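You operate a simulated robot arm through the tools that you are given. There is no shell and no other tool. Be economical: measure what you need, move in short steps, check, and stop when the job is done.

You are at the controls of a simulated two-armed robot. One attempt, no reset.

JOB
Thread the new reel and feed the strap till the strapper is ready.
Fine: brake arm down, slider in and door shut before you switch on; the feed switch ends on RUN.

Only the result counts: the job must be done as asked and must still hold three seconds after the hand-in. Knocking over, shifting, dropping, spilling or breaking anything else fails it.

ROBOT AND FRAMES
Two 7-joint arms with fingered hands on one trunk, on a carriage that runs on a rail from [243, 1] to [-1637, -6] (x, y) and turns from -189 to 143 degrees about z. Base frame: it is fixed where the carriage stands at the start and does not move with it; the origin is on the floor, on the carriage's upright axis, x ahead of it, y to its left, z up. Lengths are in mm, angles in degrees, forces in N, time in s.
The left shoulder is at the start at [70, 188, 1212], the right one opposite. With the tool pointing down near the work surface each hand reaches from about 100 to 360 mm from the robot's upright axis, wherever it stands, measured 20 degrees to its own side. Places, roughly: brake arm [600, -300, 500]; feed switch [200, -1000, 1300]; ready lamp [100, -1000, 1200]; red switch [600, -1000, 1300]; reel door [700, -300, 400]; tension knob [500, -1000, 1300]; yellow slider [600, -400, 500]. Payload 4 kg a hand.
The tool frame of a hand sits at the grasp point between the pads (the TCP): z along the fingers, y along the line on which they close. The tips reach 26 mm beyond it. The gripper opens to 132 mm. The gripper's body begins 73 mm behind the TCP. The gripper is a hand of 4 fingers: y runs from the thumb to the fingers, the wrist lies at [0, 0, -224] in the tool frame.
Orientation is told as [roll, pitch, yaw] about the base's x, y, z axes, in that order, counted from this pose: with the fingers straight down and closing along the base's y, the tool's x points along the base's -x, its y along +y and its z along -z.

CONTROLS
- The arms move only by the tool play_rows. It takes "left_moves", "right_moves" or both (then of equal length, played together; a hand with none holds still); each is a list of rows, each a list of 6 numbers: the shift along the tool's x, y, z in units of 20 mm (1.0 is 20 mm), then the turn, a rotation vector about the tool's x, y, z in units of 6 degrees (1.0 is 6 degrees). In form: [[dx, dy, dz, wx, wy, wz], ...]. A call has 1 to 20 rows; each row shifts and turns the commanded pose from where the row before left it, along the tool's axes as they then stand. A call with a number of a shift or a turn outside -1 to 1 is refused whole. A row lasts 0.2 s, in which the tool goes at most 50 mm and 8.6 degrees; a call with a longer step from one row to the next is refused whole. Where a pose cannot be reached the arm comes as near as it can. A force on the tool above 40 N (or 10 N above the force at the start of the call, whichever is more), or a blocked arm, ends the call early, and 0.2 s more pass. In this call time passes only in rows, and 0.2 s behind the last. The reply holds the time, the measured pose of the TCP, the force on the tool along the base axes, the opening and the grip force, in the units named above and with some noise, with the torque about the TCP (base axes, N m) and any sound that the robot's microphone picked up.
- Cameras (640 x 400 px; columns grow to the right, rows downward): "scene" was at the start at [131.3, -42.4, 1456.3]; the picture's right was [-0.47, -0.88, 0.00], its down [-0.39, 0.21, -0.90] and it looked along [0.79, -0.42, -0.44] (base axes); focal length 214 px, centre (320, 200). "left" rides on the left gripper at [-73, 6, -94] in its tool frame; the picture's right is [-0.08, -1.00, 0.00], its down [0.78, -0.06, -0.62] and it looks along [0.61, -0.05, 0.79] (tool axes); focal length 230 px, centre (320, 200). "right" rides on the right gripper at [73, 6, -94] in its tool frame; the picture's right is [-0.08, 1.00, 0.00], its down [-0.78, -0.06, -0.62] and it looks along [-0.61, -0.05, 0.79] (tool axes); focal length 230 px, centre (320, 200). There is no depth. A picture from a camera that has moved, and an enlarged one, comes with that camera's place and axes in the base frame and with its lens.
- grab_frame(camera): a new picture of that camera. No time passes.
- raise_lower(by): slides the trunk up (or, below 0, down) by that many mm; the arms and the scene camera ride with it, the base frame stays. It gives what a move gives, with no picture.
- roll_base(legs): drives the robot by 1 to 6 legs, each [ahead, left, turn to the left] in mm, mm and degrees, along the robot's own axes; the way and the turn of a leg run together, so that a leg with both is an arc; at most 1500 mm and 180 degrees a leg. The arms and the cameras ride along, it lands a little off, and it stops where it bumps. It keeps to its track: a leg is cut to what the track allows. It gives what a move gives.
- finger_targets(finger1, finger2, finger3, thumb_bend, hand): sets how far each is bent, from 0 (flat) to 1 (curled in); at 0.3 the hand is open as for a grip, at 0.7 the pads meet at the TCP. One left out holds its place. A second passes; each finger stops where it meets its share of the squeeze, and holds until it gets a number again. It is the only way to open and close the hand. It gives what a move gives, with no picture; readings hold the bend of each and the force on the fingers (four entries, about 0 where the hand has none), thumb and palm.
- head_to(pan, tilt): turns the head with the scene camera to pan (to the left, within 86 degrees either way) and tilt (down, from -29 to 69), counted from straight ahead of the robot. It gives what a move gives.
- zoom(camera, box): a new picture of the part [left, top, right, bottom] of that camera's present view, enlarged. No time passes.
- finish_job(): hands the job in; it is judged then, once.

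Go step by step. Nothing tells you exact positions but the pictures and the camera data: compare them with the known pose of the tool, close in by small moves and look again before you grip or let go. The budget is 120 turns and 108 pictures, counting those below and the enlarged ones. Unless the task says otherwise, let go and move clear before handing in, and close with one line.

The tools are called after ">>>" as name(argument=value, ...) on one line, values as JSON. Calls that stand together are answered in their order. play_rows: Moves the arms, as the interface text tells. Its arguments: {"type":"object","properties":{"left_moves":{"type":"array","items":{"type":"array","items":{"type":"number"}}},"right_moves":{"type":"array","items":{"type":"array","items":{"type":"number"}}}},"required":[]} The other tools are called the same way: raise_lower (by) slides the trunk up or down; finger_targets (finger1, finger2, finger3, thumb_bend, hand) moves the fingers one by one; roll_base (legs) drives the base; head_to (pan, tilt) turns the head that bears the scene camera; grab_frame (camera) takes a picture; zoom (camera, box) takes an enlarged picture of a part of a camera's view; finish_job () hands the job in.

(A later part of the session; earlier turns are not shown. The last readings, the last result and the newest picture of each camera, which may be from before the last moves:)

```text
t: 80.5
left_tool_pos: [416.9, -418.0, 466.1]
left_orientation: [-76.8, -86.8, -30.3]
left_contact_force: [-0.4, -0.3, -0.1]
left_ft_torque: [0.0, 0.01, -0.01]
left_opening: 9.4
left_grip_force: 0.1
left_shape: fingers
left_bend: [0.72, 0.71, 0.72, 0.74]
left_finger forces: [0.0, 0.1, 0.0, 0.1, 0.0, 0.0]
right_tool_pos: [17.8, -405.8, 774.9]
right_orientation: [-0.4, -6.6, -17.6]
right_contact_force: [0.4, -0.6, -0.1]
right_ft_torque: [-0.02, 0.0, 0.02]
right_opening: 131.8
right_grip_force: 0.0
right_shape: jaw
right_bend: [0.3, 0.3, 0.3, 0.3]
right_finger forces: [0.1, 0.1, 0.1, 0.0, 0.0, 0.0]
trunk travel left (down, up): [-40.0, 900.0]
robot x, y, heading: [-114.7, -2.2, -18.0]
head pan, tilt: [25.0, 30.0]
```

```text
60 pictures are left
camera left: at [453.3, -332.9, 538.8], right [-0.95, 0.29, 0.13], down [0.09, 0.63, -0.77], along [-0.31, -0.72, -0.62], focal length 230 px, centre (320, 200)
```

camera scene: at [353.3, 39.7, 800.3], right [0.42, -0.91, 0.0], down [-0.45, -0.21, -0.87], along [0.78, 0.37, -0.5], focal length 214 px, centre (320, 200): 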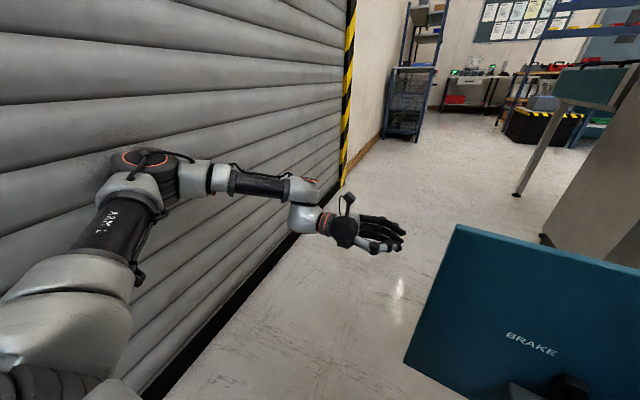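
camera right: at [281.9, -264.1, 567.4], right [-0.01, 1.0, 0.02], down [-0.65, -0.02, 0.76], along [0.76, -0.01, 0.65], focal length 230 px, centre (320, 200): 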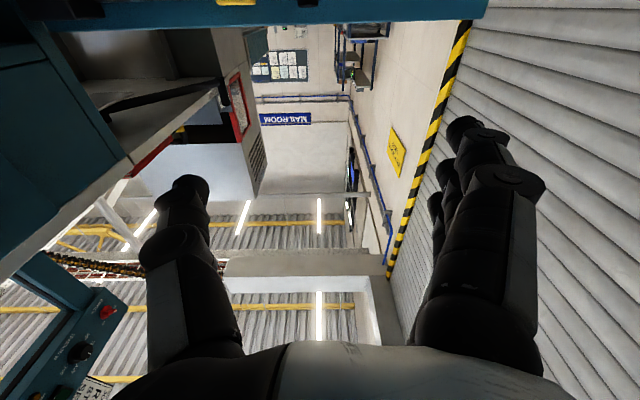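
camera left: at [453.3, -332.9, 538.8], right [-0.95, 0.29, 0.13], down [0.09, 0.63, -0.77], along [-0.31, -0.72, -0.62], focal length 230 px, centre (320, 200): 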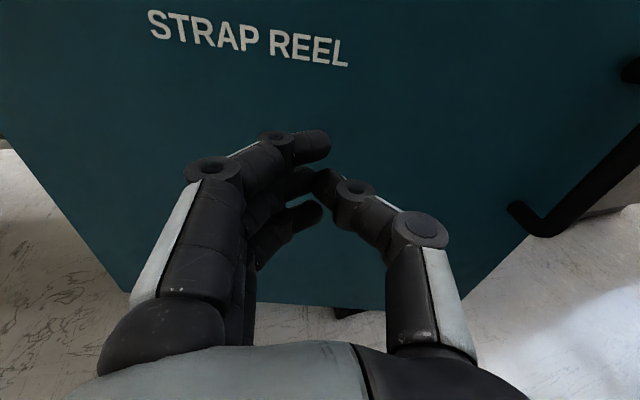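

>>> roll_base(legs=[[20, 0, -7]])

>>> play_rows(left_moves=[[0, 0.5, 0.5, -0.5, 0, 0], [0, 0.5, 0.5, -0.5, 0, 0], [0, 0.3, 0.7, -0.5, 0, 0], [0, 0, 0.7, -0.5, 0, 0]])

>>> grab_frame(camera="left")

>>> head_to(pan=-25, tilt=30)

>>> grab_frame(camera="scene")

```text
t: 81.5
left_tool_pos: [382.4, -480.3, 465.9]
left_orientation: [-76.7, -86.8, -37.4]
left_contact_force: [-0.6, 0.3, -0.5]
left_ft_torque: [0.0, 0.0, 0.01]
left_opening: 9.5
left_grip_force: 0.1
left_shape: fingers
left_bend: [0.72, 0.71, 0.72, 0.74]
left_finger forces: [0.1, 0.0, 0.1, 0.0, 0.1, 0.0]
right_tool_pos: [-12.3, -420.1, 774.4]
right_orientation: [-0.4, -6.6, -24.6]
right_contact_force: [0.2, 0.4, 0.2]
right_ft_torque: [0.02, 0.02, 0.03]
right_opening: 132.2
right_grip_force: 0.0
right_shape: jaw
right_bend: [0.3, 0.3, 0.3, 0.3]
right_finger forces: [0.1, 0.0, 0.0, 0.0, 0.0, 0.0]
trunk travel left (down, up): [-40.0, 900.0]
robot x, y, heading: [-96.5, -0.9, -25.0]
head pan, tilt: [25.0, 30.0]
```

```text
t: 82.5
left_tool_pos: [389.3, -535.0, 464.0]
left_orientation: [-64.4, -86.8, -37.7]
left_contact_force: [-0.9, 0.6, -1.4]
left_ft_torque: [0.01, -0.02, 0.01]
left_opening: 10.0
left_grip_force: 0.0
left_shape: fingers
left_bend: [0.72, 0.71, 0.72, 0.73]
left_finger forces: [0.1, 0.0, 0.0, 0.0, 0.1, 0.0]
right_tool_pos: [-12.5, -419.7, 774.2]
right_orientation: [-0.4, -6.6, -24.5]
right_contact_force: [-0.3, 0.2, -1.2]
right_ft_torque: [0.01, -0.01, 0.04]
right_opening: 132.1
right_grip_force: 0.0
right_shape: jaw
right_bend: [0.3, 0.3, 0.3, 0.3]
right_finger forces: [0.1, 0.1, 0.0, 0.0, 0.0, 0.1]
trunk travel left (down, up): [-40.0, 900.0]
robot x, y, heading: [-97.9, 0.9, -25.0]
head pan, tilt: [25.0, 30.0]
```

```text
59 pictures are left
camera left: at [418.1, -448.0, 536.6], right [-0.97, 0.2, 0.13], down [0.03, 0.64, -0.77], along [-0.24, -0.74, -0.63], focal length 230 px, centre (320, 200)
```

left: 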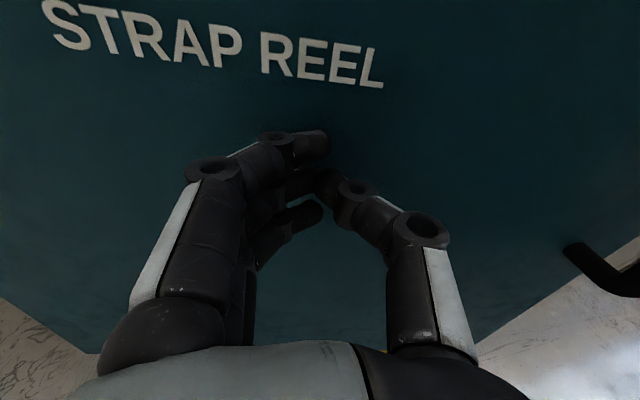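

```text
t: 83.7
left_tool_pos: [389.8, -534.9, 463.0]
left_orientation: [-64.8, -86.9, -37.4]
left_contact_force: [0.5, 0.5, -0.1]
left_ft_torque: [0.0, 0.0, 0.03]
left_opening: 9.7
left_grip_force: 0.1
left_shape: fingers
left_bend: [0.72, 0.71, 0.72, 0.73]
left_finger forces: [0.0, 0.0, 0.1, 0.1, 0.0, 0.1]
right_tool_pos: [-11.9, -420.9, 775.1]
right_orientation: [-0.5, -6.5, -24.6]
right_contact_force: [-0.4, -1.1, 1.1]
right_ft_torque: [0.0, 0.0, 0.0]
right_opening: 132.1
right_grip_force: 0.1
right_shape: jaw
right_bend: [0.3, 0.3, 0.3, 0.3]
right_finger forces: [0.1, 0.0, 0.1, 0.0, 0.0, 0.0]
trunk travel left (down, up): [-40.0, 900.0]
robot x, y, heading: [-100.6, -1.8, -25.0]
head pan, tilt: [-25.0, 30.0]
```

```text
58 pictures are left
camera scene: at [6.2, -90.0, 800.3], right [-0.77, -0.64, 0.0], down [-0.32, 0.38, -0.87], along [0.56, -0.66, -0.5], focal length 214 px, centre (320, 200)
```

scene: 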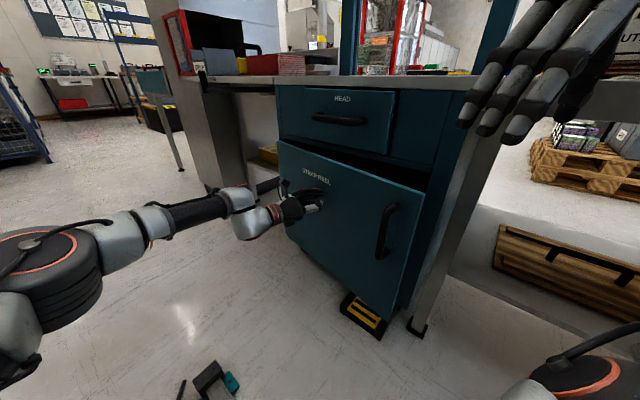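

Nearly shut. Keep pushing in with force watch.

>>> play_rows(left_moves=[[0, 0.1, 0.6, 0, 0, 0], [0, 0.1, 0.6, 0, 0, 0], [0, 0.1, 0.6, 0, 0, 0], [0, 0.1, 0.6, 0, 0, 0], [0, 0.1, 0.6, 0, 0, 0]])

>>> grab_frame(camera="scene")

```text
t: 84.8
left_tool_pos: [391.7, -587.6, 461.5]
left_orientation: [-63.5, -87.0, -38.4]
left_contact_force: [-6.2, 21.6, -0.1]
left_ft_torque: [-0.18, 0.01, -0.26]
left_opening: 10.2
left_grip_force: 11.7
left_shape: fingers
left_bend: [0.73, 0.73, 0.72, 0.74]
left_finger forces: [1.8, 20.9, 0.7, 0.0, 0.0, 0.1]
right_tool_pos: [-11.9, -418.8, 776.7]
right_orientation: [-0.4, -6.8, -24.4]
right_contact_force: [0.1, 0.0, -0.6]
right_ft_torque: [0.01, 0.0, 0.02]
right_opening: 131.8
right_grip_force: 0.0
right_shape: jaw
right_bend: [0.3, 0.3, 0.3, 0.3]
right_finger forces: [0.0, 0.0, 0.0, 0.1, 0.0, 0.0]
trunk travel left (down, up): [-40.0, 900.0]
robot x, y, heading: [-96.6, -0.6, -24.7]
head pan, tilt: [-25.0, 30.0]
stopped in row 5 (left hand): the force on the tool passed its limit at 53 N (the readings are from after the stop); the commanded pose is now the measured one
```

```text
57 pictures are left
camera scene: at [5.9, -88.8, 800.5], right [-0.76, -0.65, 0.0], down [-0.32, 0.38, -0.87], along [0.56, -0.66, -0.5], focal length 214 px, centre (320, 200)
```

scene: 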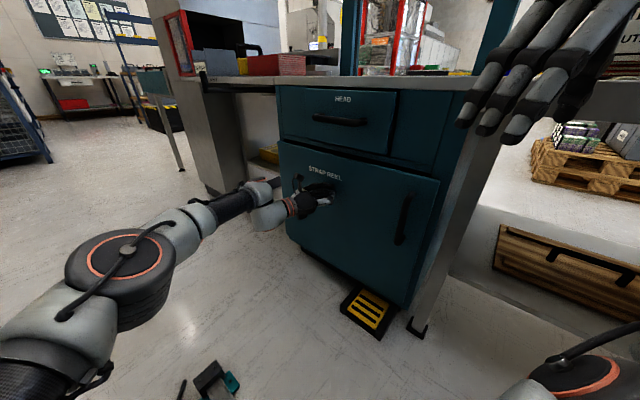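

Door looks shut (53 N stop). Retract the hand and verify.

>>> play_rows(left_moves=[[0, 0, -1, 0, 0, 0], [0, 0, -1, 0, 0, 0], [0, 0, -1, 0, 0, 0], [0, 0, -1, 0, 0, 0], [0, 0, -1, 0, 0, 0], [0, 0, -1, 0, 0, 0], [0, 0, -1, 0, 0, 0], [0, 0, -1, 0, 0, 0], [0, 0, -1, 0, 0, 0], [0, 0, -1, 0, 0, 0]])

>>> zoom(camera="scene", box=[220, 70, 520, 350])

```text
t: 87.0
left_tool_pos: [432.7, -394.9, 462.9]
left_orientation: [-62.9, -87.0, -39.0]
left_contact_force: [1.3, 0.2, 0.0]
left_ft_torque: [0.01, -0.02, 0.0]
left_opening: 10.1
left_grip_force: 0.1
left_shape: fingers
left_bend: [0.72, 0.71, 0.72, 0.73]
left_finger forces: [0.0, 0.0, 0.0, 0.0, 0.0, 0.0]
right_tool_pos: [-12.1, -420.6, 775.0]
right_orientation: [-0.4, -6.7, -24.5]
right_contact_force: [-1.4, -0.6, -0.2]
right_ft_torque: [0.04, 0.02, -0.01]
right_opening: 132.0
right_grip_force: 0.1
right_shape: jaw
right_bend: [0.3, 0.3, 0.3, 0.3]
right_finger forces: [0.0, 0.1, 0.0, 0.0, 0.0, 0.0]
trunk travel left (down, up): [-40.0, 900.0]
robot x, y, heading: [-96.4, 0.7, -24.7]
head pan, tilt: [-25.0, 30.0]
```

```text
1.43 times, centred on (370, 210) of scene
camera zoom: at [6.3, -89.9, 800.3], right [-0.76, -0.64, 0.0], down [-0.32, 0.38, -0.87], along [0.56, -0.66, -0.5], focal length 306 px, centre (249, 186)
```

zoom: 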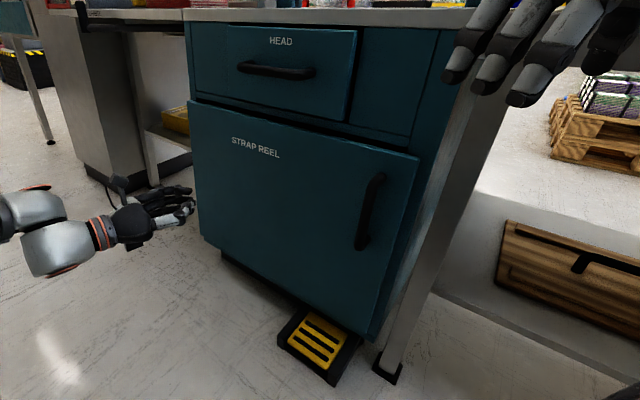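

>>> zoom(camera="scene", box=[380, 120, 460, 320])

>>> zoom(camera="scene", box=[290, 130, 450, 230])

```text
2.00 times, centred on (420, 220) of scene
camera zoom: at [6.3, -89.9, 800.3], right [-0.76, -0.64, 0.0], down [-0.32, 0.38, -0.87], along [0.56, -0.66, -0.5], focal length 429 px, centre (120, 160)
```

zoom: 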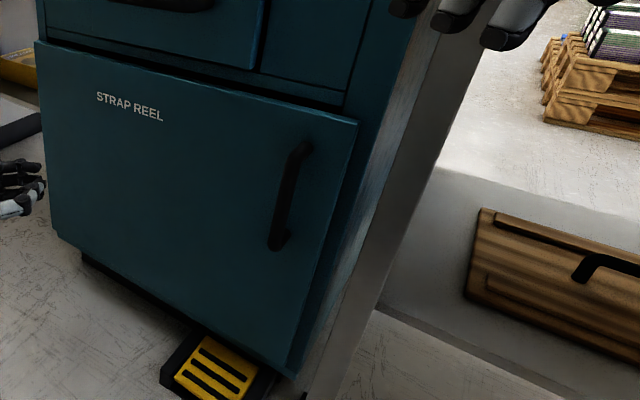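

```text
4.00 times, centred on (370, 180) of scene
camera zoom: at [6.3, -89.9, 800.3], right [-0.76, -0.64, 0.0], down [-0.32, 0.38, -0.87], along [0.56, -0.66, -0.5], focal length 858 px, centre (120, 280)
```

zoom: 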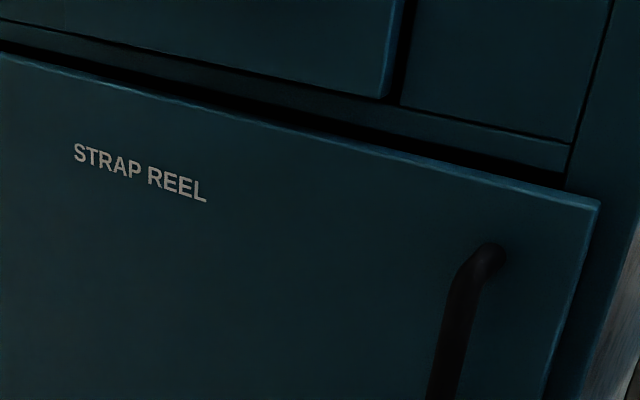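

To be sure the door is fully latched, I'll press once more nearer its free edge.

>>> play_rows(left_moves=[[0, -1, 0, 0, 0, 0], [0, -1, 0, 0, 0, 0], [0, -1, 0, 0, 0, 0], [0, -1, 0, 0, 0, 0], [0, -1, 0, 0, 0, 0], [0, -1, 0, 0, 0, 0], [0, 0, 1, 0, 0, 0], [0, 0, 1, 0, 0, 0], [0, 0, 1, 0, 0, 0], [0, 0, 1, 0, 0, 0], [0, 0, 1, 0, 0, 0], [0, 0, 1, 0, 0, 0], [0, 0, 1, 0, 0, 0], [0, 0, 1, 0, 0, 0], [0, 0, 0.5, 0, 0, 0], [0, 0, 0.5, 0, 0, 0], [0, 0, 0.5, 0, 0, 0], [0, 0, 0.5, 0, 0, 0], [0, 0, 0.5, 0, 0, 0], [0, 0, 0.5, 0, 0, 0]])

>>> grab_frame(camera="scene")

```text
t: 91.2
left_tool_pos: [269.9, -583.3, 467.0]
left_orientation: [-63.0, -86.9, -38.9]
left_contact_force: [0.7, -0.6, 0.0]
left_ft_torque: [-0.01, -0.04, -0.02]
left_opening: 10.2
left_grip_force: 0.1
left_shape: fingers
left_bend: [0.72, 0.71, 0.72, 0.73]
left_finger forces: [0.0, 0.1, 0.1, 0.0, 0.0, 0.1]
right_tool_pos: [-11.8, -419.5, 775.6]
right_orientation: [-0.4, -6.7, -24.5]
right_contact_force: [0.8, -0.4, 0.3]
right_ft_torque: [-0.01, 0.02, -0.01]
right_opening: 132.1
right_grip_force: 0.1
right_shape: jaw
right_bend: [0.3, 0.3, 0.3, 0.3]
right_finger forces: [0.0, 0.0, 0.1, 0.0, 0.0, 0.1]
trunk travel left (down, up): [-40.0, 900.0]
robot x, y, heading: [-100.1, -1.6, -24.9]
head pan, tilt: [-25.0, 30.0]
```

```text
53 pictures are left
camera scene: at [6.3, -89.8, 800.3], right [-0.76, -0.64, 0.0], down [-0.32, 0.38, -0.87], along [0.56, -0.66, -0.5], focal length 214 px, centre (320, 200)
```

scene: 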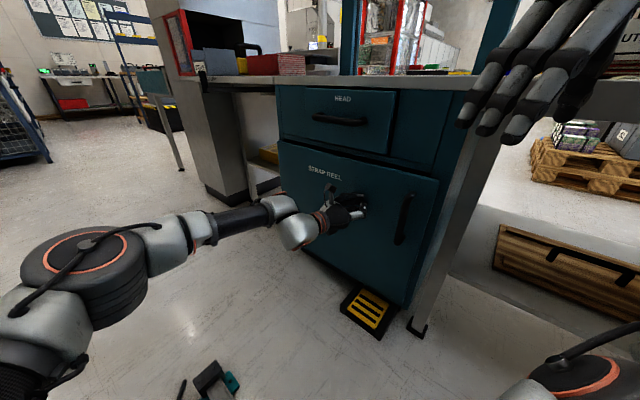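

>>> play_rows(left_moves=[[0, 0, 0.4, 0, 0, 0], [0, 0, 0.4, 0, 0, 0], [0, 0, 0.4, 0, 0, 0], [0, 0, 0.4, 0, 0, 0]])

```text
t: 91.7
left_tool_pos: [272.2, -587.4, 466.7]
left_orientation: [-62.0, -87.0, -39.6]
left_contact_force: [-0.3, 25.6, 1.9]
left_ft_torque: [-0.17, -0.01, -0.2]
left_opening: 9.9
left_grip_force: 19.5
left_shape: fingers
left_bend: [0.73, 0.74, 0.72, 0.74]
left_finger forces: [2.1, 20.4, 0.6, 0.0, 16.9, 0.0]
right_tool_pos: [-10.8, -419.4, 775.8]
right_orientation: [-0.4, -6.6, -24.4]
right_contact_force: [-0.5, -0.7, -0.5]
right_ft_torque: [-0.02, -0.02, -0.03]
right_opening: 132.0
right_grip_force: 0.1
right_shape: jaw
right_bend: [0.3, 0.3, 0.3, 0.3]
right_finger forces: [0.0, 0.0, 0.0, 0.0, 0.1, 0.0]
trunk travel left (down, up): [-40.0, 900.0]
robot x, y, heading: [-95.4, -2.8, -24.7]
head pan, tilt: [-25.0, 30.0]
stopped in row 2 (left hand): the force on the tool passed its limit at 54 N (the readings are from after the stop); the commanded pose is now the measured one
```

Contact at the same y=-587 at both places: the door is shut. Retract, raise the trunk and look at the panel.

>>> play_rows(left_moves=[[0, 0, -1, 0, 0, 0], [0, 0, -1, 0, 0, 0], [0, 0, -1, 0, 0, 0], [0, 0, -1, 0, 0, 0], [0, 0, -1, 0, 0, 0], [0, 0, -1, 0, 0, 0], [0, 0, -1, 0, 0, 0], [0, 0, -1, 0, 0, 0], [0, 0, -1, 0, 0, 0], [0, 0, -1, 0, 0, 0], [0, 0, -1, 0, 0, 0], [0, 0, -1, 0, 0, 0]])

>>> raise_lower(by=700)

>>> head_to(pan=-45, tilt=15)

>>> grab_frame(camera="scene")

>>> grab_frame(camera="left")

```text
t: 94.2
left_tool_pos: [319.7, -354.3, 471.6]
left_orientation: [-60.4, -86.9, -41.3]
left_contact_force: [-0.8, 0.7, 0.6]
left_ft_torque: [0.0, 0.0, 0.0]
left_opening: 10.4
left_grip_force: 0.1
left_shape: fingers
left_bend: [0.72, 0.71, 0.72, 0.73]
left_finger forces: [0.0, 0.0, 0.0, 0.1, 0.0, 0.0]
right_tool_pos: [-10.4, -420.2, 775.1]
right_orientation: [-0.2, -6.6, -24.4]
right_contact_force: [0.1, -0.2, 0.9]
right_ft_torque: [0.04, 0.01, -0.01]
right_opening: 132.0
right_grip_force: 0.1
right_shape: jaw
right_bend: [0.3, 0.3, 0.3, 0.3]
right_finger forces: [0.0, 0.1, 0.0, 0.0, 0.1, 0.0]
trunk travel left (down, up): [-40.0, 900.0]
robot x, y, heading: [-97.4, -1.6, -25.1]
head pan, tilt: [-25.0, 30.0]
```

```text
refused: 700 is not a number from -400 to 400
```

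```text
t: 95.1
left_tool_pos: [320.4, -355.0, 472.2]
left_orientation: [-60.5, -87.0, -41.1]
left_contact_force: [-0.2, 0.4, 1.1]
left_ft_torque: [0.0, 0.0, -0.01]
left_opening: 9.9
left_grip_force: 0.1
left_shape: fingers
left_bend: [0.72, 0.71, 0.72, 0.73]
left_finger forces: [0.0, 0.0, 0.1, 0.0, 0.1, 0.0]
right_tool_pos: [-12.3, -420.8, 775.6]
right_orientation: [-0.4, -6.5, -24.4]
right_contact_force: [-0.4, -0.1, -0.1]
right_ft_torque: [0.02, 0.02, 0.0]
right_opening: 132.1
right_grip_force: 0.1
right_shape: jaw
right_bend: [0.3, 0.3, 0.3, 0.3]
right_finger forces: [0.0, 0.0, 0.0, 0.0, 0.0, 0.1]
trunk travel left (down, up): [-40.0, 900.0]
robot x, y, heading: [-99.8, -0.8, -25.0]
head pan, tilt: [-45.0, 15.0]
```

```text
52 pictures are left
camera scene: at [-19.5, -108.2, 824.4], right [-0.94, -0.35, 0.0], down [-0.09, 0.24, -0.97], along [0.34, -0.91, -0.26], focal length 214 px, centre (320, 200)
```

scene: 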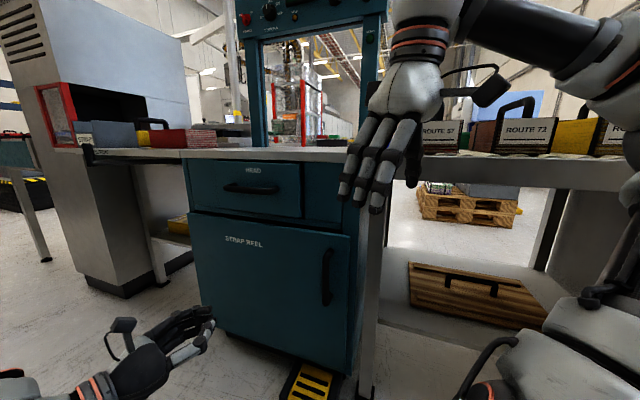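

```text
51 pictures are left
camera left: at [347.2, -266.6, 545.4], right [-0.97, 0.2, 0.12], down [0.03, 0.64, -0.76], along [-0.23, -0.74, -0.63], focal length 230 px, centre (320, 200)
```

left: 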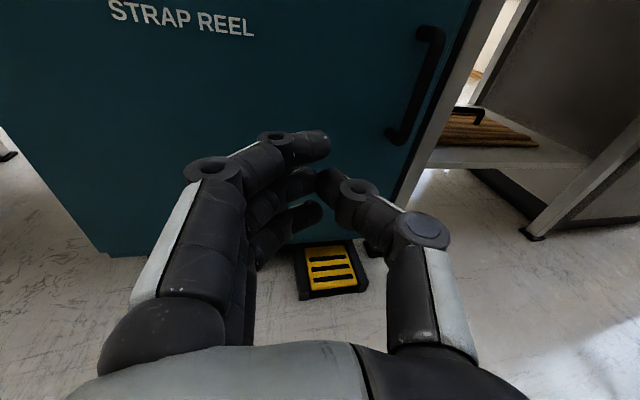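

Raise in two steps, then view the panel.

>>> raise_lower(by=400)

>>> raise_lower(by=250)

>>> grab_frame(camera="scene")

>>> grab_frame(camera="left")

```text
t: 98.9
left_tool_pos: [319.9, -353.9, 871.4]
left_orientation: [-60.6, -86.8, -41.0]
left_contact_force: [0.5, -1.3, -0.5]
left_ft_torque: [-0.04, -0.01, -0.01]
left_opening: 10.5
left_grip_force: 0.1
left_shape: fingers
left_bend: [0.72, 0.71, 0.72, 0.73]
left_finger forces: [0.0, 0.1, 0.0, 0.0, 0.1, 0.1]
right_tool_pos: [-10.8, -418.9, 1175.4]
right_orientation: [-0.2, -6.6, -24.4]
right_contact_force: [-0.3, -0.2, 1.1]
right_ft_torque: [0.02, -0.01, 0.03]
right_opening: 132.1
right_grip_force: 0.0
right_shape: jaw
right_bend: [0.3, 0.3, 0.3, 0.3]
right_finger forces: [0.0, 0.1, 0.0, 0.1, 0.1, 0.0]
trunk travel left (down, up): [-440.0, 500.0]
robot x, y, heading: [-97.6, 0.1, -25.0]
head pan, tilt: [-45.0, 15.0]
```

```text
t: 101.5
left_tool_pos: [320.0, -354.6, 1120.9]
left_orientation: [-60.5, -86.8, -41.1]
left_contact_force: [0.4, -0.5, -0.8]
left_ft_torque: [0.0, 0.01, -0.01]
left_opening: 10.3
left_grip_force: 0.1
left_shape: fingers
left_bend: [0.72, 0.71, 0.72, 0.73]
left_finger forces: [0.0, 0.0, 0.0, 0.1, 0.1, 0.1]
right_tool_pos: [-11.5, -419.3, 1425.1]
right_orientation: [-0.3, -6.6, -24.4]
right_contact_force: [-0.4, 0.9, 0.5]
right_ft_torque: [0.0, 0.0, -0.01]
right_opening: 132.0
right_grip_force: 0.1
right_shape: jaw
right_bend: [0.3, 0.3, 0.3, 0.3]
right_finger forces: [0.0, 0.0, 0.0, 0.1, 0.0, 0.0]
trunk travel left (down, up): [-690.0, 250.0]
robot x, y, heading: [-96.8, -2.8, -24.5]
head pan, tilt: [-45.0, 15.0]
```

```text
50 pictures are left
camera scene: at [-19.5, -108.3, 1474.4], right [-0.94, -0.35, 0.0], down [-0.09, 0.24, -0.97], along [0.33, -0.91, -0.26], focal length 214 px, centre (320, 200)
```

scene: 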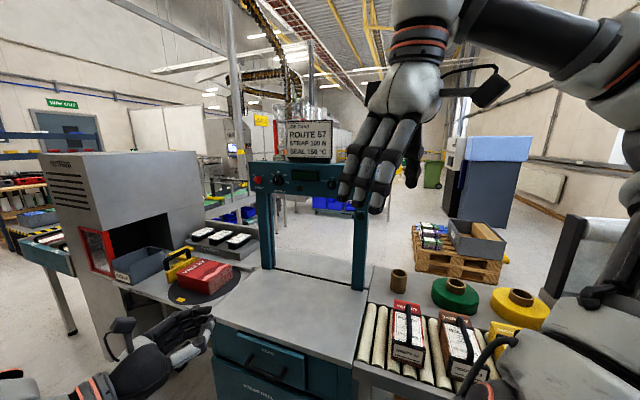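

```text
49 pictures are left
camera left: at [347.3, -266.6, 1195.3], right [-0.97, 0.2, 0.12], down [0.03, 0.64, -0.76], along [-0.23, -0.74, -0.63], focal length 230 px, centre (320, 200)
```

left: 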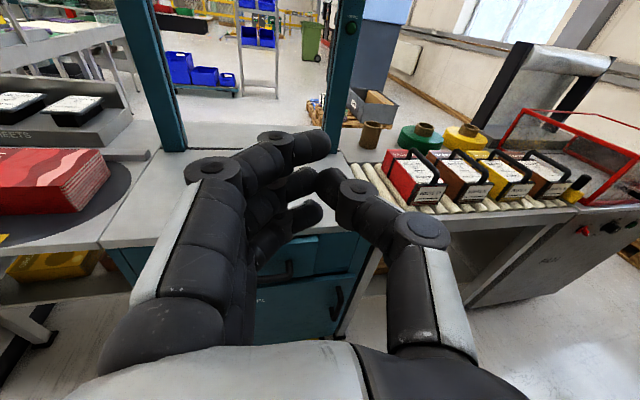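

>>> zoom(camera="scene", box=[240, 110, 400, 230])

```text
3.33 times, centred on (320, 170) of scene
camera zoom: at [-19.5, -108.3, 1474.4], right [-0.94, -0.35, 0.0], down [-0.09, 0.24, -0.97], along [0.33, -0.91, -0.26], focal length 715 px, centre (320, 300)
```

zoom: 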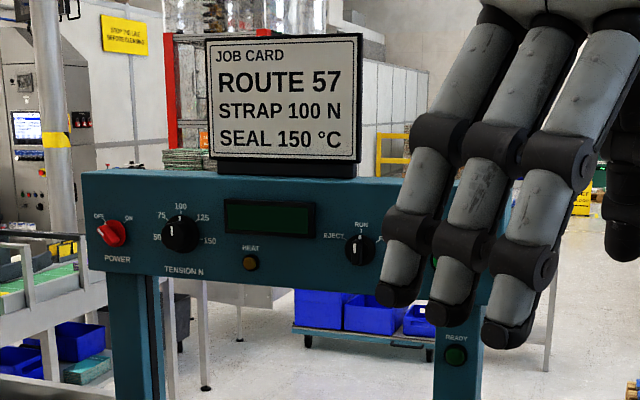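

The panel has POWER at ≈x 635, feed switch ≈x 250, z≈1293; READY lamp on the right column. I'll un-yaw the left hand, raise it to panel height, and turn the robot to face the panel.

>>> play_rows(left_moves=[[-0.6, 0, -0.5, -1, 0, 0], [-0.6, 0, -0.5, -1, 0, 0], [-0.6, 0, -0.5, -1, 0, 0], [-0.6, 0, 0, -1, 0, 0], [-0.6, 0, 0, -1, 0, 0], [-0.6, 0, 0, -1, 0, 0], [-0.6, 0, 0, -1, 0, 0], [-0.6, 0.5, 0, -1, 0, 0], [-0.6, 0.5, 0, -1, 0, 0], [-0.6, 0.5, 0, -1, 0, 0], [-0.6, 1, 0, -1, 0, 0], [-0.6, 1, 0, -1, 0, 0], [0, 1, 0, -0.7, 0, 0], [0, 1, 0, 0, 0, 0], [0, 1, 0, 0, 0, 0]])

>>> grab_frame(camera="left")

```text
t: 103.6
left_tool_pos: [432.3, -247.1, 1171.2]
left_orientation: [69.9, -80.1, -125.2]
left_contact_force: [0.3, -0.6, 0.5]
left_ft_torque: [-0.01, 0.02, -0.02]
left_opening: 9.8
left_grip_force: 0.1
left_shape: fingers
left_bend: [0.72, 0.71, 0.72, 0.73]
left_finger forces: [0.0, 0.1, 0.1, 0.0, 0.0, 0.0]
left hand out of reach, approached as far as the arm can: row 6, 7, 8, 9, 10
right_tool_pos: [-9.0, -416.9, 1426.1]
right_orientation: [-0.4, -6.6, -24.4]
right_contact_force: [0.4, -0.5, 0.0]
right_ft_torque: [-0.02, 0.02, 0.01]
right_opening: 132.2
right_grip_force: 0.1
right_shape: jaw
right_bend: [0.3, 0.3, 0.3, 0.3]
right_finger forces: [0.0, 0.0, 0.0, 0.0, 0.1, 0.0]
trunk travel left (down, up): [-690.0, 250.0]
robot x, y, heading: [-95.6, 2.9, -24.8]
head pan, tilt: [-45.0, 15.0]
stopped in row 10 (left hand): the arm was blocked; the commanded pose is now the measured one
```

```text
47 pictures are left
camera left: at [376.1, -178.2, 1246.9], right [-0.82, -0.57, -0.08], down [-0.32, 0.58, -0.75], along [0.47, -0.58, -0.66], focal length 230 px, centre (320, 200)
```

left: 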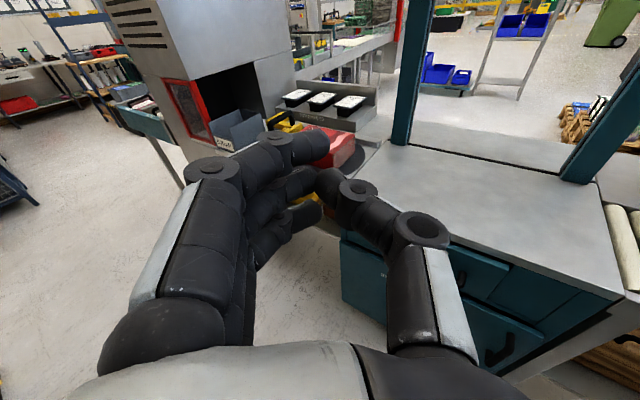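

The arm hit a limit midway. I'll shift the hand left first, then continue the yaw.

>>> play_rows(left_moves=[[0, 1, 0, 0, 0, 0], [0, 1, 0, 0, 0, 0], [0, 1, 0, 0, 0, 0], [0, 1, 0, 0, 0, 0], [0, 1, 0, -1, 0, 0], [0, 1, 0, -1, 0, 0], [0, 0.5, 0, -1, 0, 0], [0, 0, 0, -1, 0, 0], [0, 0, 0, -1, 0, 0], [0, 0, 0, -1, 0, 0]])

>>> grab_frame(camera="left")

```text
t: 105.4
left_tool_pos: [589.9, -79.3, 1185.7]
left_orientation: [102.2, -70.5, -131.4]
left_contact_force: [-0.6, -0.1, -0.8]
left_ft_torque: [0.0, -0.01, -0.02]
left_opening: 10.2
left_grip_force: 0.0
left_shape: fingers
left_bend: [0.72, 0.71, 0.72, 0.73]
left_finger forces: [0.0, 0.0, 0.0, 0.0, 0.1, 0.0]
left hand out of reach, approached as far as the arm can: row 6, 7, 8, 9
right_tool_pos: [-8.8, -416.0, 1427.5]
right_orientation: [-0.5, -6.8, -24.3]
right_contact_force: [0.7, 0.0, -0.2]
right_ft_torque: [-0.05, 0.0, 0.01]
right_opening: 132.1
right_grip_force: 0.0
right_shape: jaw
right_bend: [0.3, 0.3, 0.3, 0.3]
right_finger forces: [0.0, 0.0, 0.1, 0.0, 0.1, 0.0]
trunk travel left (down, up): [-690.0, 250.0]
robot x, y, heading: [-96.7, -4.8, -24.5]
head pan, tilt: [-45.0, 15.0]
stopped in row 9 (left hand): the arm was blocked; the commanded pose is now the measured one
```

```text
46 pictures are left
camera left: at [495.0, -47.6, 1247.9], right [-0.47, -0.85, -0.25], down [-0.39, 0.45, -0.8], along [0.8, -0.28, -0.54], focal length 230 px, centre (320, 200)
```

left: 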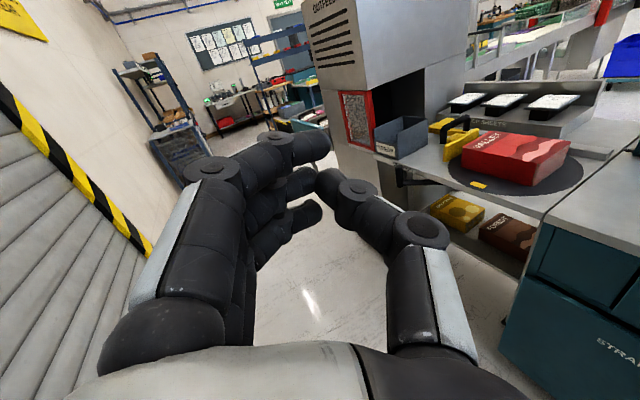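

The hand now points forward of the robot. Turn to face the panel and roll along toward the power switch.

>>> roll_base(legs=[[0, 0, -65], [0, 335, 0]])

>>> head_to(pan=10, tilt=15)

>>> grab_frame(camera="scene")

>>> grab_frame(camera="left")

```text
t: 110.5
left_tool_pos: [448.6, -656.4, 1186.0]
left_orientation: [102.1, -70.3, 163.4]
left_contact_force: [0.2, -0.4, 0.5]
left_ft_torque: [0.0, -0.02, -0.03]
left_opening: 10.2
left_grip_force: 0.1
left_shape: fingers
left_bend: [0.72, 0.71, 0.72, 0.73]
left_finger forces: [0.1, 0.0, 0.0, 0.1, 0.0, 0.0]
right_tool_pos: [-106.0, -253.2, 1425.7]
right_orientation: [-0.3, -6.7, -89.8]
right_contact_force: [-0.6, -0.7, 0.6]
right_ft_torque: [0.0, 0.04, -0.02]
right_opening: 132.1
right_grip_force: 0.2
right_shape: jaw
right_bend: [0.3, 0.3, 0.3, 0.3]
right_finger forces: [0.0, 0.1, 0.1, 0.0, 0.0, 0.0]
trunk travel left (down, up): [-690.0, 250.0]
robot x, y, heading: [239.4, 4.0, -90.4]
head pan, tilt: [-45.0, 15.0]
```

```text
t: 111.7
left_tool_pos: [449.3, -658.0, 1185.8]
left_orientation: [102.2, -70.3, 163.1]
left_contact_force: [-1.1, -0.5, -0.4]
left_ft_torque: [0.01, -0.01, 0.0]
left_opening: 10.3
left_grip_force: 0.1
left_shape: fingers
left_bend: [0.72, 0.71, 0.72, 0.73]
left_finger forces: [0.0, 0.0, 0.1, 0.0, 0.0, 0.1]
right_tool_pos: [-104.4, -253.0, 1425.0]
right_orientation: [-0.3, -6.8, -89.8]
right_contact_force: [0.0, 0.3, 0.1]
right_ft_torque: [0.0, 0.01, 0.0]
right_opening: 132.0
right_grip_force: 0.1
right_shape: jaw
right_bend: [0.3, 0.3, 0.3, 0.3]
right_finger forces: [0.1, 0.0, 0.0, 0.0, 0.1, 0.0]
trunk travel left (down, up): [-690.0, 250.0]
robot x, y, heading: [239.6, 0.0, -90.1]
head pan, tilt: [10.0, 15.0]
```

```text
45 pictures are left
camera scene: at [255.8, -140.6, 1474.5], right [-0.99, -0.17, 0.0], down [-0.04, 0.26, -0.97], along [0.16, -0.95, -0.26], focal length 214 px, centre (320, 200)
```

scene: 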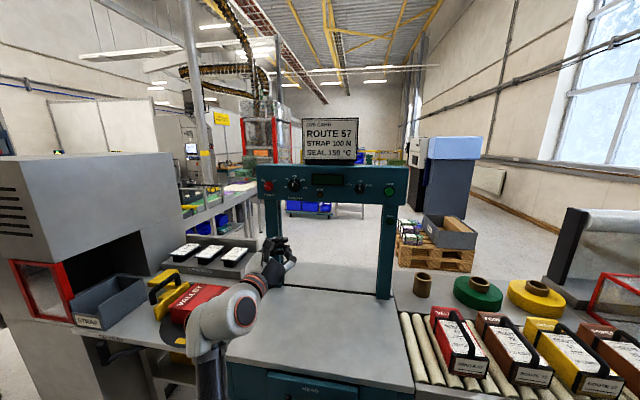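

```text
44 pictures are left
camera left: at [439.6, -557.9, 1248.2], right [-0.96, 0.07, -0.26], down [0.25, 0.54, -0.8], along [0.08, -0.84, -0.54], focal length 230 px, centre (320, 200)
```

left: 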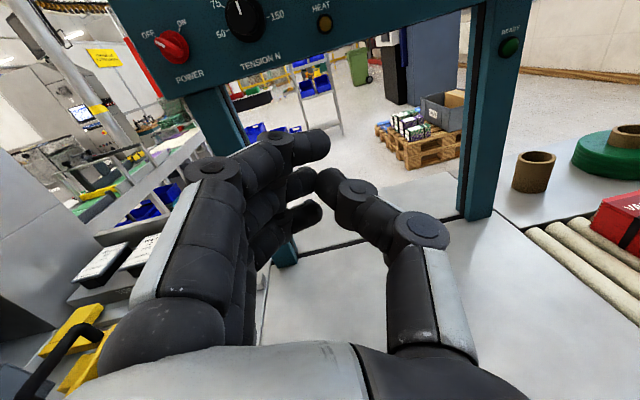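

>>> zoom(camera="scene", box=[250, 155, 410, 255])

>>> zoom(camera="left", box=[120, 0, 360, 150])

```text
4.00 times, centred on (330, 205) of scene
camera zoom: at [255.8, -140.6, 1474.5], right [-0.99, -0.17, 0.0], down [-0.04, 0.26, -0.97], along [0.16, -0.95, -0.26], focal length 858 px, centre (280, 180)
```

zoom: 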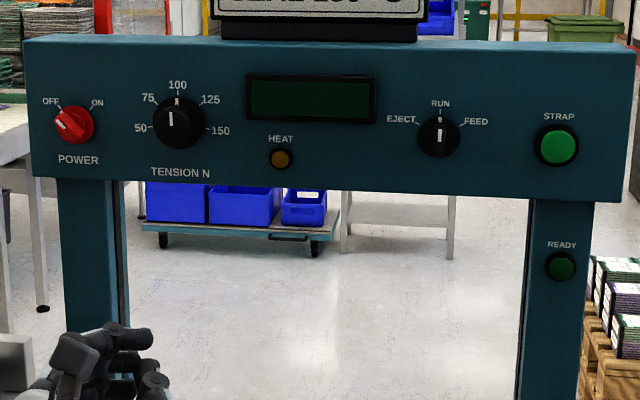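

```text
2.67 times, centred on (240, 75) of left
camera zoom: at [439.6, -557.9, 1248.2], right [-0.96, 0.07, -0.26], down [0.25, 0.54, -0.8], along [0.08, -0.84, -0.54], focal length 614 px, centre (533, 533)
```

zoom: 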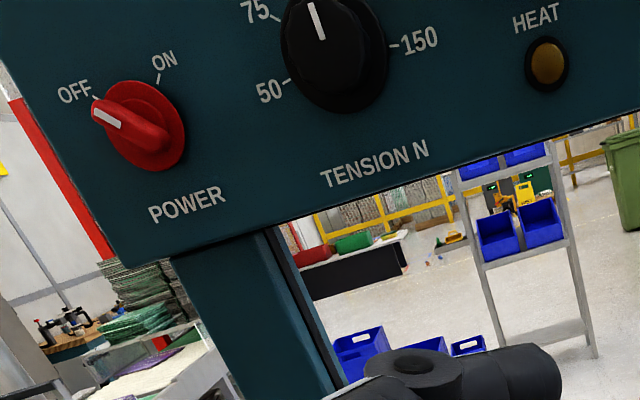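

Power knob face ≈[612,-962,1299], feed switch ≈[238,-962,1299]; tension already reads 100. Moving the left hand in front of the power knob and half-opening it.

>>> play_rows(left_moves=[[-0.3, 0.92, 0.4, 0, 0, 0], [-0.3, 0.92, 0.4, 0, 0, 0], [-0.3, 0.92, 0.5, 0, 0, 0], [-0.3, 0.92, 0.5, 0, 0, 0], [-0.2, 0.92, 0.5, 0, 0, 0], [-0.2, 0.92, 0.8, 0, 0, -1], [-0.2, 0.92, 0.8, 0, 0, -1], [-0.2, 0.92, 0.8, 0, 0, -1], [-0.2, 0.92, 0.8, 0, 0, 0], [-0.2, 0.92, 0.8, 0, 0, 0], [0, 0.92, 0.8, 0, 0, 0]])

>>> finger_targets(hand="left", finger1=0.45, finger2=0.45, finger3=0.45, thumb_bend=0.45)

>>> grab_frame(camera="left")

```text
t: 114.1
left_tool_pos: [620.4, -807.8, 1284.9]
left_orientation: [163.4, -85.8, 101.3]
left_contact_force: [0.8, -0.2, 0.1]
left_ft_torque: [0.03, 0.01, 0.01]
left_opening: 10.5
left_grip_force: 0.0
left_shape: fingers
left_bend: [0.72, 0.71, 0.72, 0.73]
left_finger forces: [0.0, 0.0, 0.1, 0.0, 0.0, 0.1]
right_tool_pos: [-105.5, -251.9, 1425.2]
right_orientation: [-0.4, -6.7, -89.8]
right_contact_force: [0.1, 0.6, -0.3]
right_ft_torque: [0.01, 0.01, 0.01]
right_opening: 132.0
right_grip_force: 0.0
right_shape: jaw
right_bend: [0.3, 0.3, 0.3, 0.3]
right_finger forces: [0.0, 0.0, 0.1, 0.0, 0.1, 0.0]
trunk travel left (down, up): [-690.0, 250.0]
robot x, y, heading: [239.3, -0.4, -90.2]
head pan, tilt: [10.0, 15.0]
```

```text
t: 115.1
left_tool_pos: [618.9, -808.3, 1284.7]
left_orientation: [162.7, -85.9, 102.0]
left_contact_force: [0.2, 0.2, -0.1]
left_ft_torque: [-0.01, 0.02, 0.0]
left_opening: 86.6
left_grip_force: 0.0
left_shape: fingers
left_bend: [0.45, 0.45, 0.45, 0.45]
left_finger forces: [0.1, 0.0, 0.1, 0.0, 0.1, 0.1]
right_tool_pos: [-105.3, -251.9, 1425.9]
right_orientation: [-0.3, -6.6, -89.8]
right_contact_force: [0.4, -0.5, 0.8]
right_ft_torque: [0.0, 0.05, 0.02]
right_opening: 131.9
right_grip_force: 0.1
right_shape: jaw
right_bend: [0.3, 0.3, 0.3, 0.3]
right_finger forces: [0.0, 0.1, 0.1, 0.0, 0.0, 0.0]
trunk travel left (down, up): [-690.0, 250.0]
robot x, y, heading: [235.9, 0.8, -90.2]
head pan, tilt: [10.0, 15.0]
```

```text
41 pictures are left
camera left: at [632.3, -710.9, 1349.7], right [-0.99, 0.1, 0.06], down [0.01, 0.56, -0.83], along [-0.11, -0.82, -0.56], focal length 230 px, centre (320, 200)
```

left: 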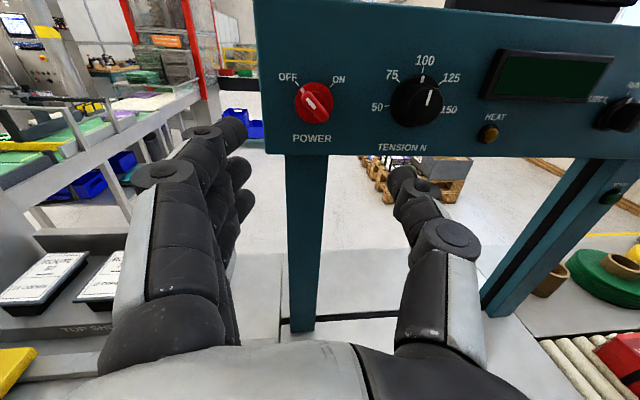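

Knob confirmed at [611,-962,1300]. Close in to y≈-880, roll the hand so its grip is across the knob's bar.

>>> play_rows(left_moves=[[-0.25, 0, 0.9, 0, 0, -1], [-0.15, 0.1, 0.9, 0, 0, -1], [-0.1, 0.1, 0.9, 0, 0, -1], [0, 0, 0.9, 0, 0, -1], [0, 0, 0, 0, 0, -1], [0, 0, 0, 0, 0, -1], [0, 0, 0, 0, 0, -1], [0, 0, 0, 0, 0, -1]])

>>> grab_frame(camera="left")

>>> zoom(camera="scene", box=[220, 140, 380, 240])

```text
t: 116.9
left_tool_pos: [617.4, -879.8, 1300.7]
left_orientation: [-95.6, -43.0, -1.5]
left_contact_force: [-0.4, 0.5, 0.0]
left_ft_torque: [-0.01, -0.05, -0.01]
left_opening: 86.6
left_grip_force: 0.0
left_shape: fingers
left_bend: [0.45, 0.45, 0.45, 0.45]
left_finger forces: [0.1, 0.0, 0.0, 0.0, 0.0, 0.0]
right_tool_pos: [-105.3, -251.7, 1424.8]
right_orientation: [-0.3, -6.7, -89.8]
right_contact_force: [0.3, -0.1, -0.2]
right_ft_torque: [-0.04, 0.02, -0.01]
right_opening: 131.8
right_grip_force: 0.0
right_shape: jaw
right_bend: [0.3, 0.3, 0.3, 0.3]
right_finger forces: [0.0, 0.0, 0.0, 0.0, 0.0, 0.0]
trunk travel left (down, up): [-690.0, 250.0]
robot x, y, heading: [240.2, 0.8, -90.3]
head pan, tilt: [10.0, 15.0]
```

```text
40 pictures are left
camera left: at [683.3, -789.6, 1337.7], right [-0.62, 0.11, 0.78], down [-0.56, 0.63, -0.53], along [-0.55, -0.76, -0.33], focal length 230 px, centre (320, 200)
```

left: 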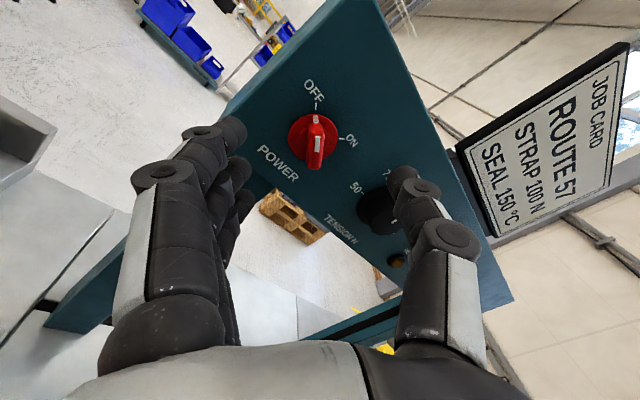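

```text
4.00 times, centred on (300, 190) of scene
camera zoom: at [255.6, -140.4, 1474.5], right [-0.99, -0.17, 0.0], down [-0.04, 0.25, -0.97], along [0.16, -0.95, -0.26], focal length 858 px, centre (400, 240)
```

zoom: 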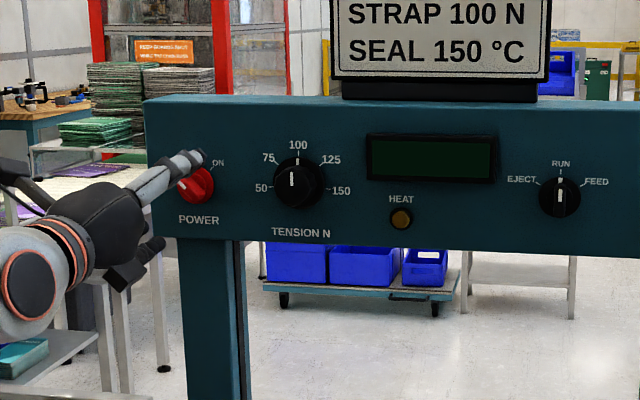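

The bar lies neatly between thumb and fingers. Advance onto it slowly.

>>> play_rows(left_moves=[[0.15, 0.2, 0.8, 0, 0, 0], [0, 0, 0.8, 0, 0, 0], [0, 0, 0.6, 0, 0, 0], [0, 0, 0.5, 0, 0, 0], [0, 0, 0.4, 0, 0, 0]])

>>> grab_frame(camera="left")

```text
t: 118.1
left_tool_pos: [613.0, -930.1, 1303.9]
left_orientation: [-95.8, -43.0, -1.5]
left_contact_force: [-7.7, 40.6, -5.8]
left_ft_torque: [1.37, 0.4, 1.51]
left_opening: 90.4
left_grip_force: 19.8
left_shape: fingers
left_bend: [0.47, 0.47, 0.46, 0.45]
left_finger forces: [21.1, 14.7, 4.2, 0.0, 0.0, 0.0]
right_tool_pos: [-106.9, -245.4, 1426.8]
right_orientation: [-0.1, -7.1, -89.7]
right_contact_force: [0.5, -0.5, 0.1]
right_ft_torque: [0.04, 0.0, 0.05]
right_opening: 132.1
right_grip_force: 0.0
right_shape: jaw
right_bend: [0.3, 0.3, 0.3, 0.3]
right_finger forces: [0.1, 0.1, 0.0, 0.1, 0.1, 0.1]
trunk travel left (down, up): [-690.0, 250.0]
robot x, y, heading: [240.4, 2.5, -90.2]
head pan, tilt: [10.0, 15.0]
stopped in row 5 (left hand): the force on the tool passed its limit at 49 N (the readings are from after the stop); the commanded pose is now the measured one
```

```text
38 pictures are left
camera left: at [678.7, -839.9, 1341.8], right [-0.62, 0.12, 0.78], down [-0.56, 0.63, -0.54], along [-0.56, -0.76, -0.33], focal length 230 px, centre (320, 200)
```

left: 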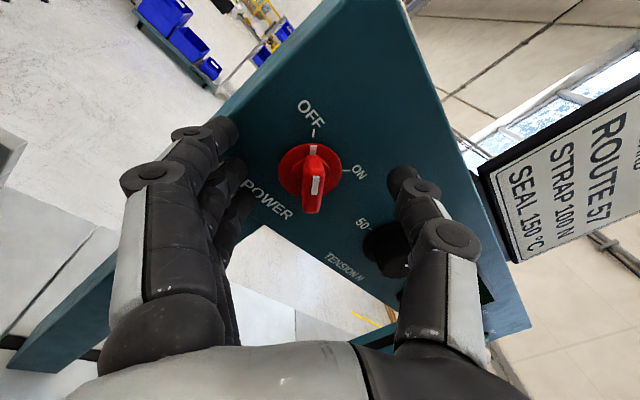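

Fingertips touch the panel at TCP y=-930. Back off slightly and close on the bar.

>>> play_rows(left_moves=[[0, 0, -0.35, 0, 0, 0]])

>>> finger_targets(hand="left", finger1=0.66, finger2=0.66, finger3=0.66, thumb_bend=0.66)

>>> grab_frame(camera="left")

```text
t: 118.5
left_tool_pos: [615.7, -929.1, 1298.7]
left_orientation: [-95.4, -43.0, -1.6]
left_contact_force: [0.8, 5.7, 1.5]
left_ft_torque: [0.03, -0.11, 0.31]
left_opening: 86.0
left_grip_force: 3.0
left_shape: fingers
left_bend: [0.46, 0.45, 0.45, 0.45]
left_finger forces: [5.5, 0.1, 0.1, 0.0, 0.0, 0.0]
right_tool_pos: [-103.7, -250.1, 1425.9]
right_orientation: [-0.5, -6.8, -89.8]
right_contact_force: [-0.1, 0.3, -0.1]
right_ft_torque: [-0.01, 0.06, 0.06]
right_opening: 132.2
right_grip_force: 0.0
right_shape: jaw
right_bend: [0.3, 0.3, 0.3, 0.3]
right_finger forces: [0.1, 0.1, 0.0, 0.1, 0.0, 0.0]
trunk travel left (down, up): [-690.0, 250.0]
robot x, y, heading: [240.9, 3.3, -90.4]
head pan, tilt: [10.0, 15.0]
```

```text
t: 119.5
left_tool_pos: [613.5, -931.4, 1297.3]
left_orientation: [-95.3, -43.0, -1.8]
left_contact_force: [0.0, -0.2, -2.2]
left_ft_torque: [0.03, 0.01, 0.02]
left_opening: 23.7
left_grip_force: 0.5
left_shape: fingers
left_bend: [0.66, 0.65, 0.66, 0.66]
left_finger forces: [0.0, 1.4, 0.0, 0.0, 0.1, 0.0]
right_tool_pos: [-106.7, -252.4, 1425.6]
right_orientation: [-0.3, -6.7, -89.7]
right_contact_force: [-0.2, 0.0, 0.2]
right_ft_torque: [-0.02, 0.01, 0.03]
right_opening: 132.0
right_grip_force: 0.1
right_shape: jaw
right_bend: [0.3, 0.3, 0.3, 0.3]
right_finger forces: [0.0, 0.0, 0.0, 0.0, 0.0, 0.0]
trunk travel left (down, up): [-690.0, 250.0]
robot x, y, heading: [236.6, 1.7, -90.2]
head pan, tilt: [10.0, 15.0]
```

```text
37 pictures are left
camera left: at [679.3, -841.3, 1335.5], right [-0.62, 0.11, 0.78], down [-0.56, 0.64, -0.53], along [-0.56, -0.76, -0.33], focal length 230 px, centre (320, 200)
```

left: 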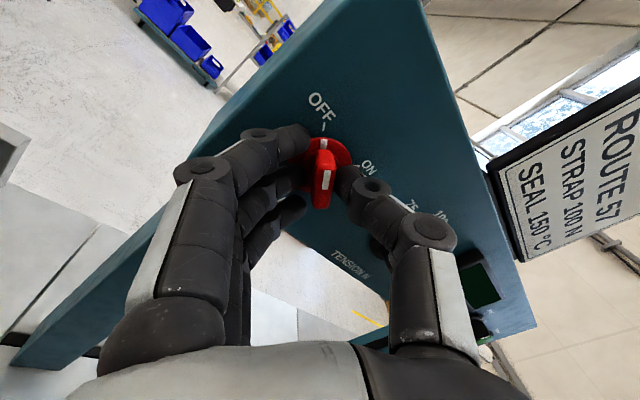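

Gripping firmly, then twisting clockwise in part.

>>> finger_targets(hand="left", finger1=0.7, finger2=0.7, finger3=0.7, thumb_bend=0.71)

>>> play_rows(left_moves=[[0, 0, 0, 0, 0, 1], [0, 0, 0, 0, 0, 1], [0, 0, 0, 0, 0, 1], [0, 0, 0, 0, 0, 1], [0, 0, 0, 0, 0, 1], [0, 0, 0, 0, 0, 1], [0, 0, 0, 0, 0, 1], [0, 0, 0, 0, 0, 1]])

>>> grab_frame(camera="left")

```text
t: 120.5
left_tool_pos: [613.2, -930.7, 1297.0]
left_orientation: [-95.3, -42.9, -1.8]
left_contact_force: [-0.7, 1.1, -1.3]
left_ft_torque: [0.08, 0.0, 0.08]
left_opening: 17.3
left_grip_force: 4.4
left_shape: fingers
left_bend: [0.7, 0.66, 0.7, 0.68]
left_finger forces: [0.1, 5.0, 0.1, 0.1, 4.5, 0.0]
right_tool_pos: [-106.0, -251.8, 1425.0]
right_orientation: [-0.3, -6.7, -89.8]
right_contact_force: [-0.2, -0.3, 0.3]
right_ft_torque: [0.02, 0.01, -0.04]
right_opening: 132.1
right_grip_force: 0.0
right_shape: jaw
right_bend: [0.3, 0.3, 0.3, 0.3]
right_finger forces: [0.1, 0.0, 0.0, 0.0, 0.0, 0.0]
trunk travel left (down, up): [-690.0, 250.0]
robot x, y, heading: [237.7, 0.2, -90.2]
head pan, tilt: [10.0, 15.0]
```

```text
t: 122.3
left_tool_pos: [613.3, -931.5, 1297.9]
left_orientation: [161.9, -86.0, 102.8]
left_contact_force: [-0.3, 3.2, 0.0]
left_ft_torque: [0.03, 0.01, 0.11]
left_opening: 17.1
left_grip_force: 5.5
left_shape: fingers
left_bend: [0.7, 0.68, 0.7, 0.68]
left_finger forces: [0.1, 7.0, 0.1, 0.0, 4.1, 0.1]
right_tool_pos: [-105.5, -252.1, 1424.7]
right_orientation: [-0.3, -6.6, -89.8]
right_contact_force: [0.1, 1.0, 0.0]
right_ft_torque: [0.04, -0.02, -0.01]
right_opening: 132.0
right_grip_force: 0.1
right_shape: jaw
right_bend: [0.3, 0.3, 0.3, 0.3]
right_finger forces: [0.0, 0.0, 0.1, 0.1, 0.0, 0.0]
trunk travel left (down, up): [-690.0, 250.0]
robot x, y, heading: [240.5, 0.4, -90.1]
head pan, tilt: [10.0, 15.0]
```

```text
36 pictures are left
camera left: at [626.7, -834.2, 1363.6], right [-0.99, 0.1, 0.06], down [0.01, 0.56, -0.83], along [-0.11, -0.82, -0.56], focal length 230 px, centre (320, 200)
```

left: 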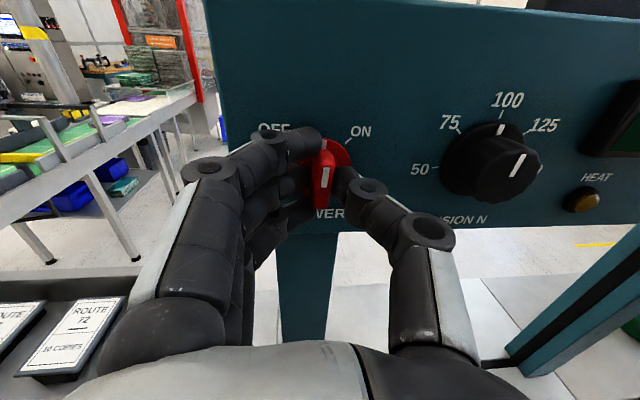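

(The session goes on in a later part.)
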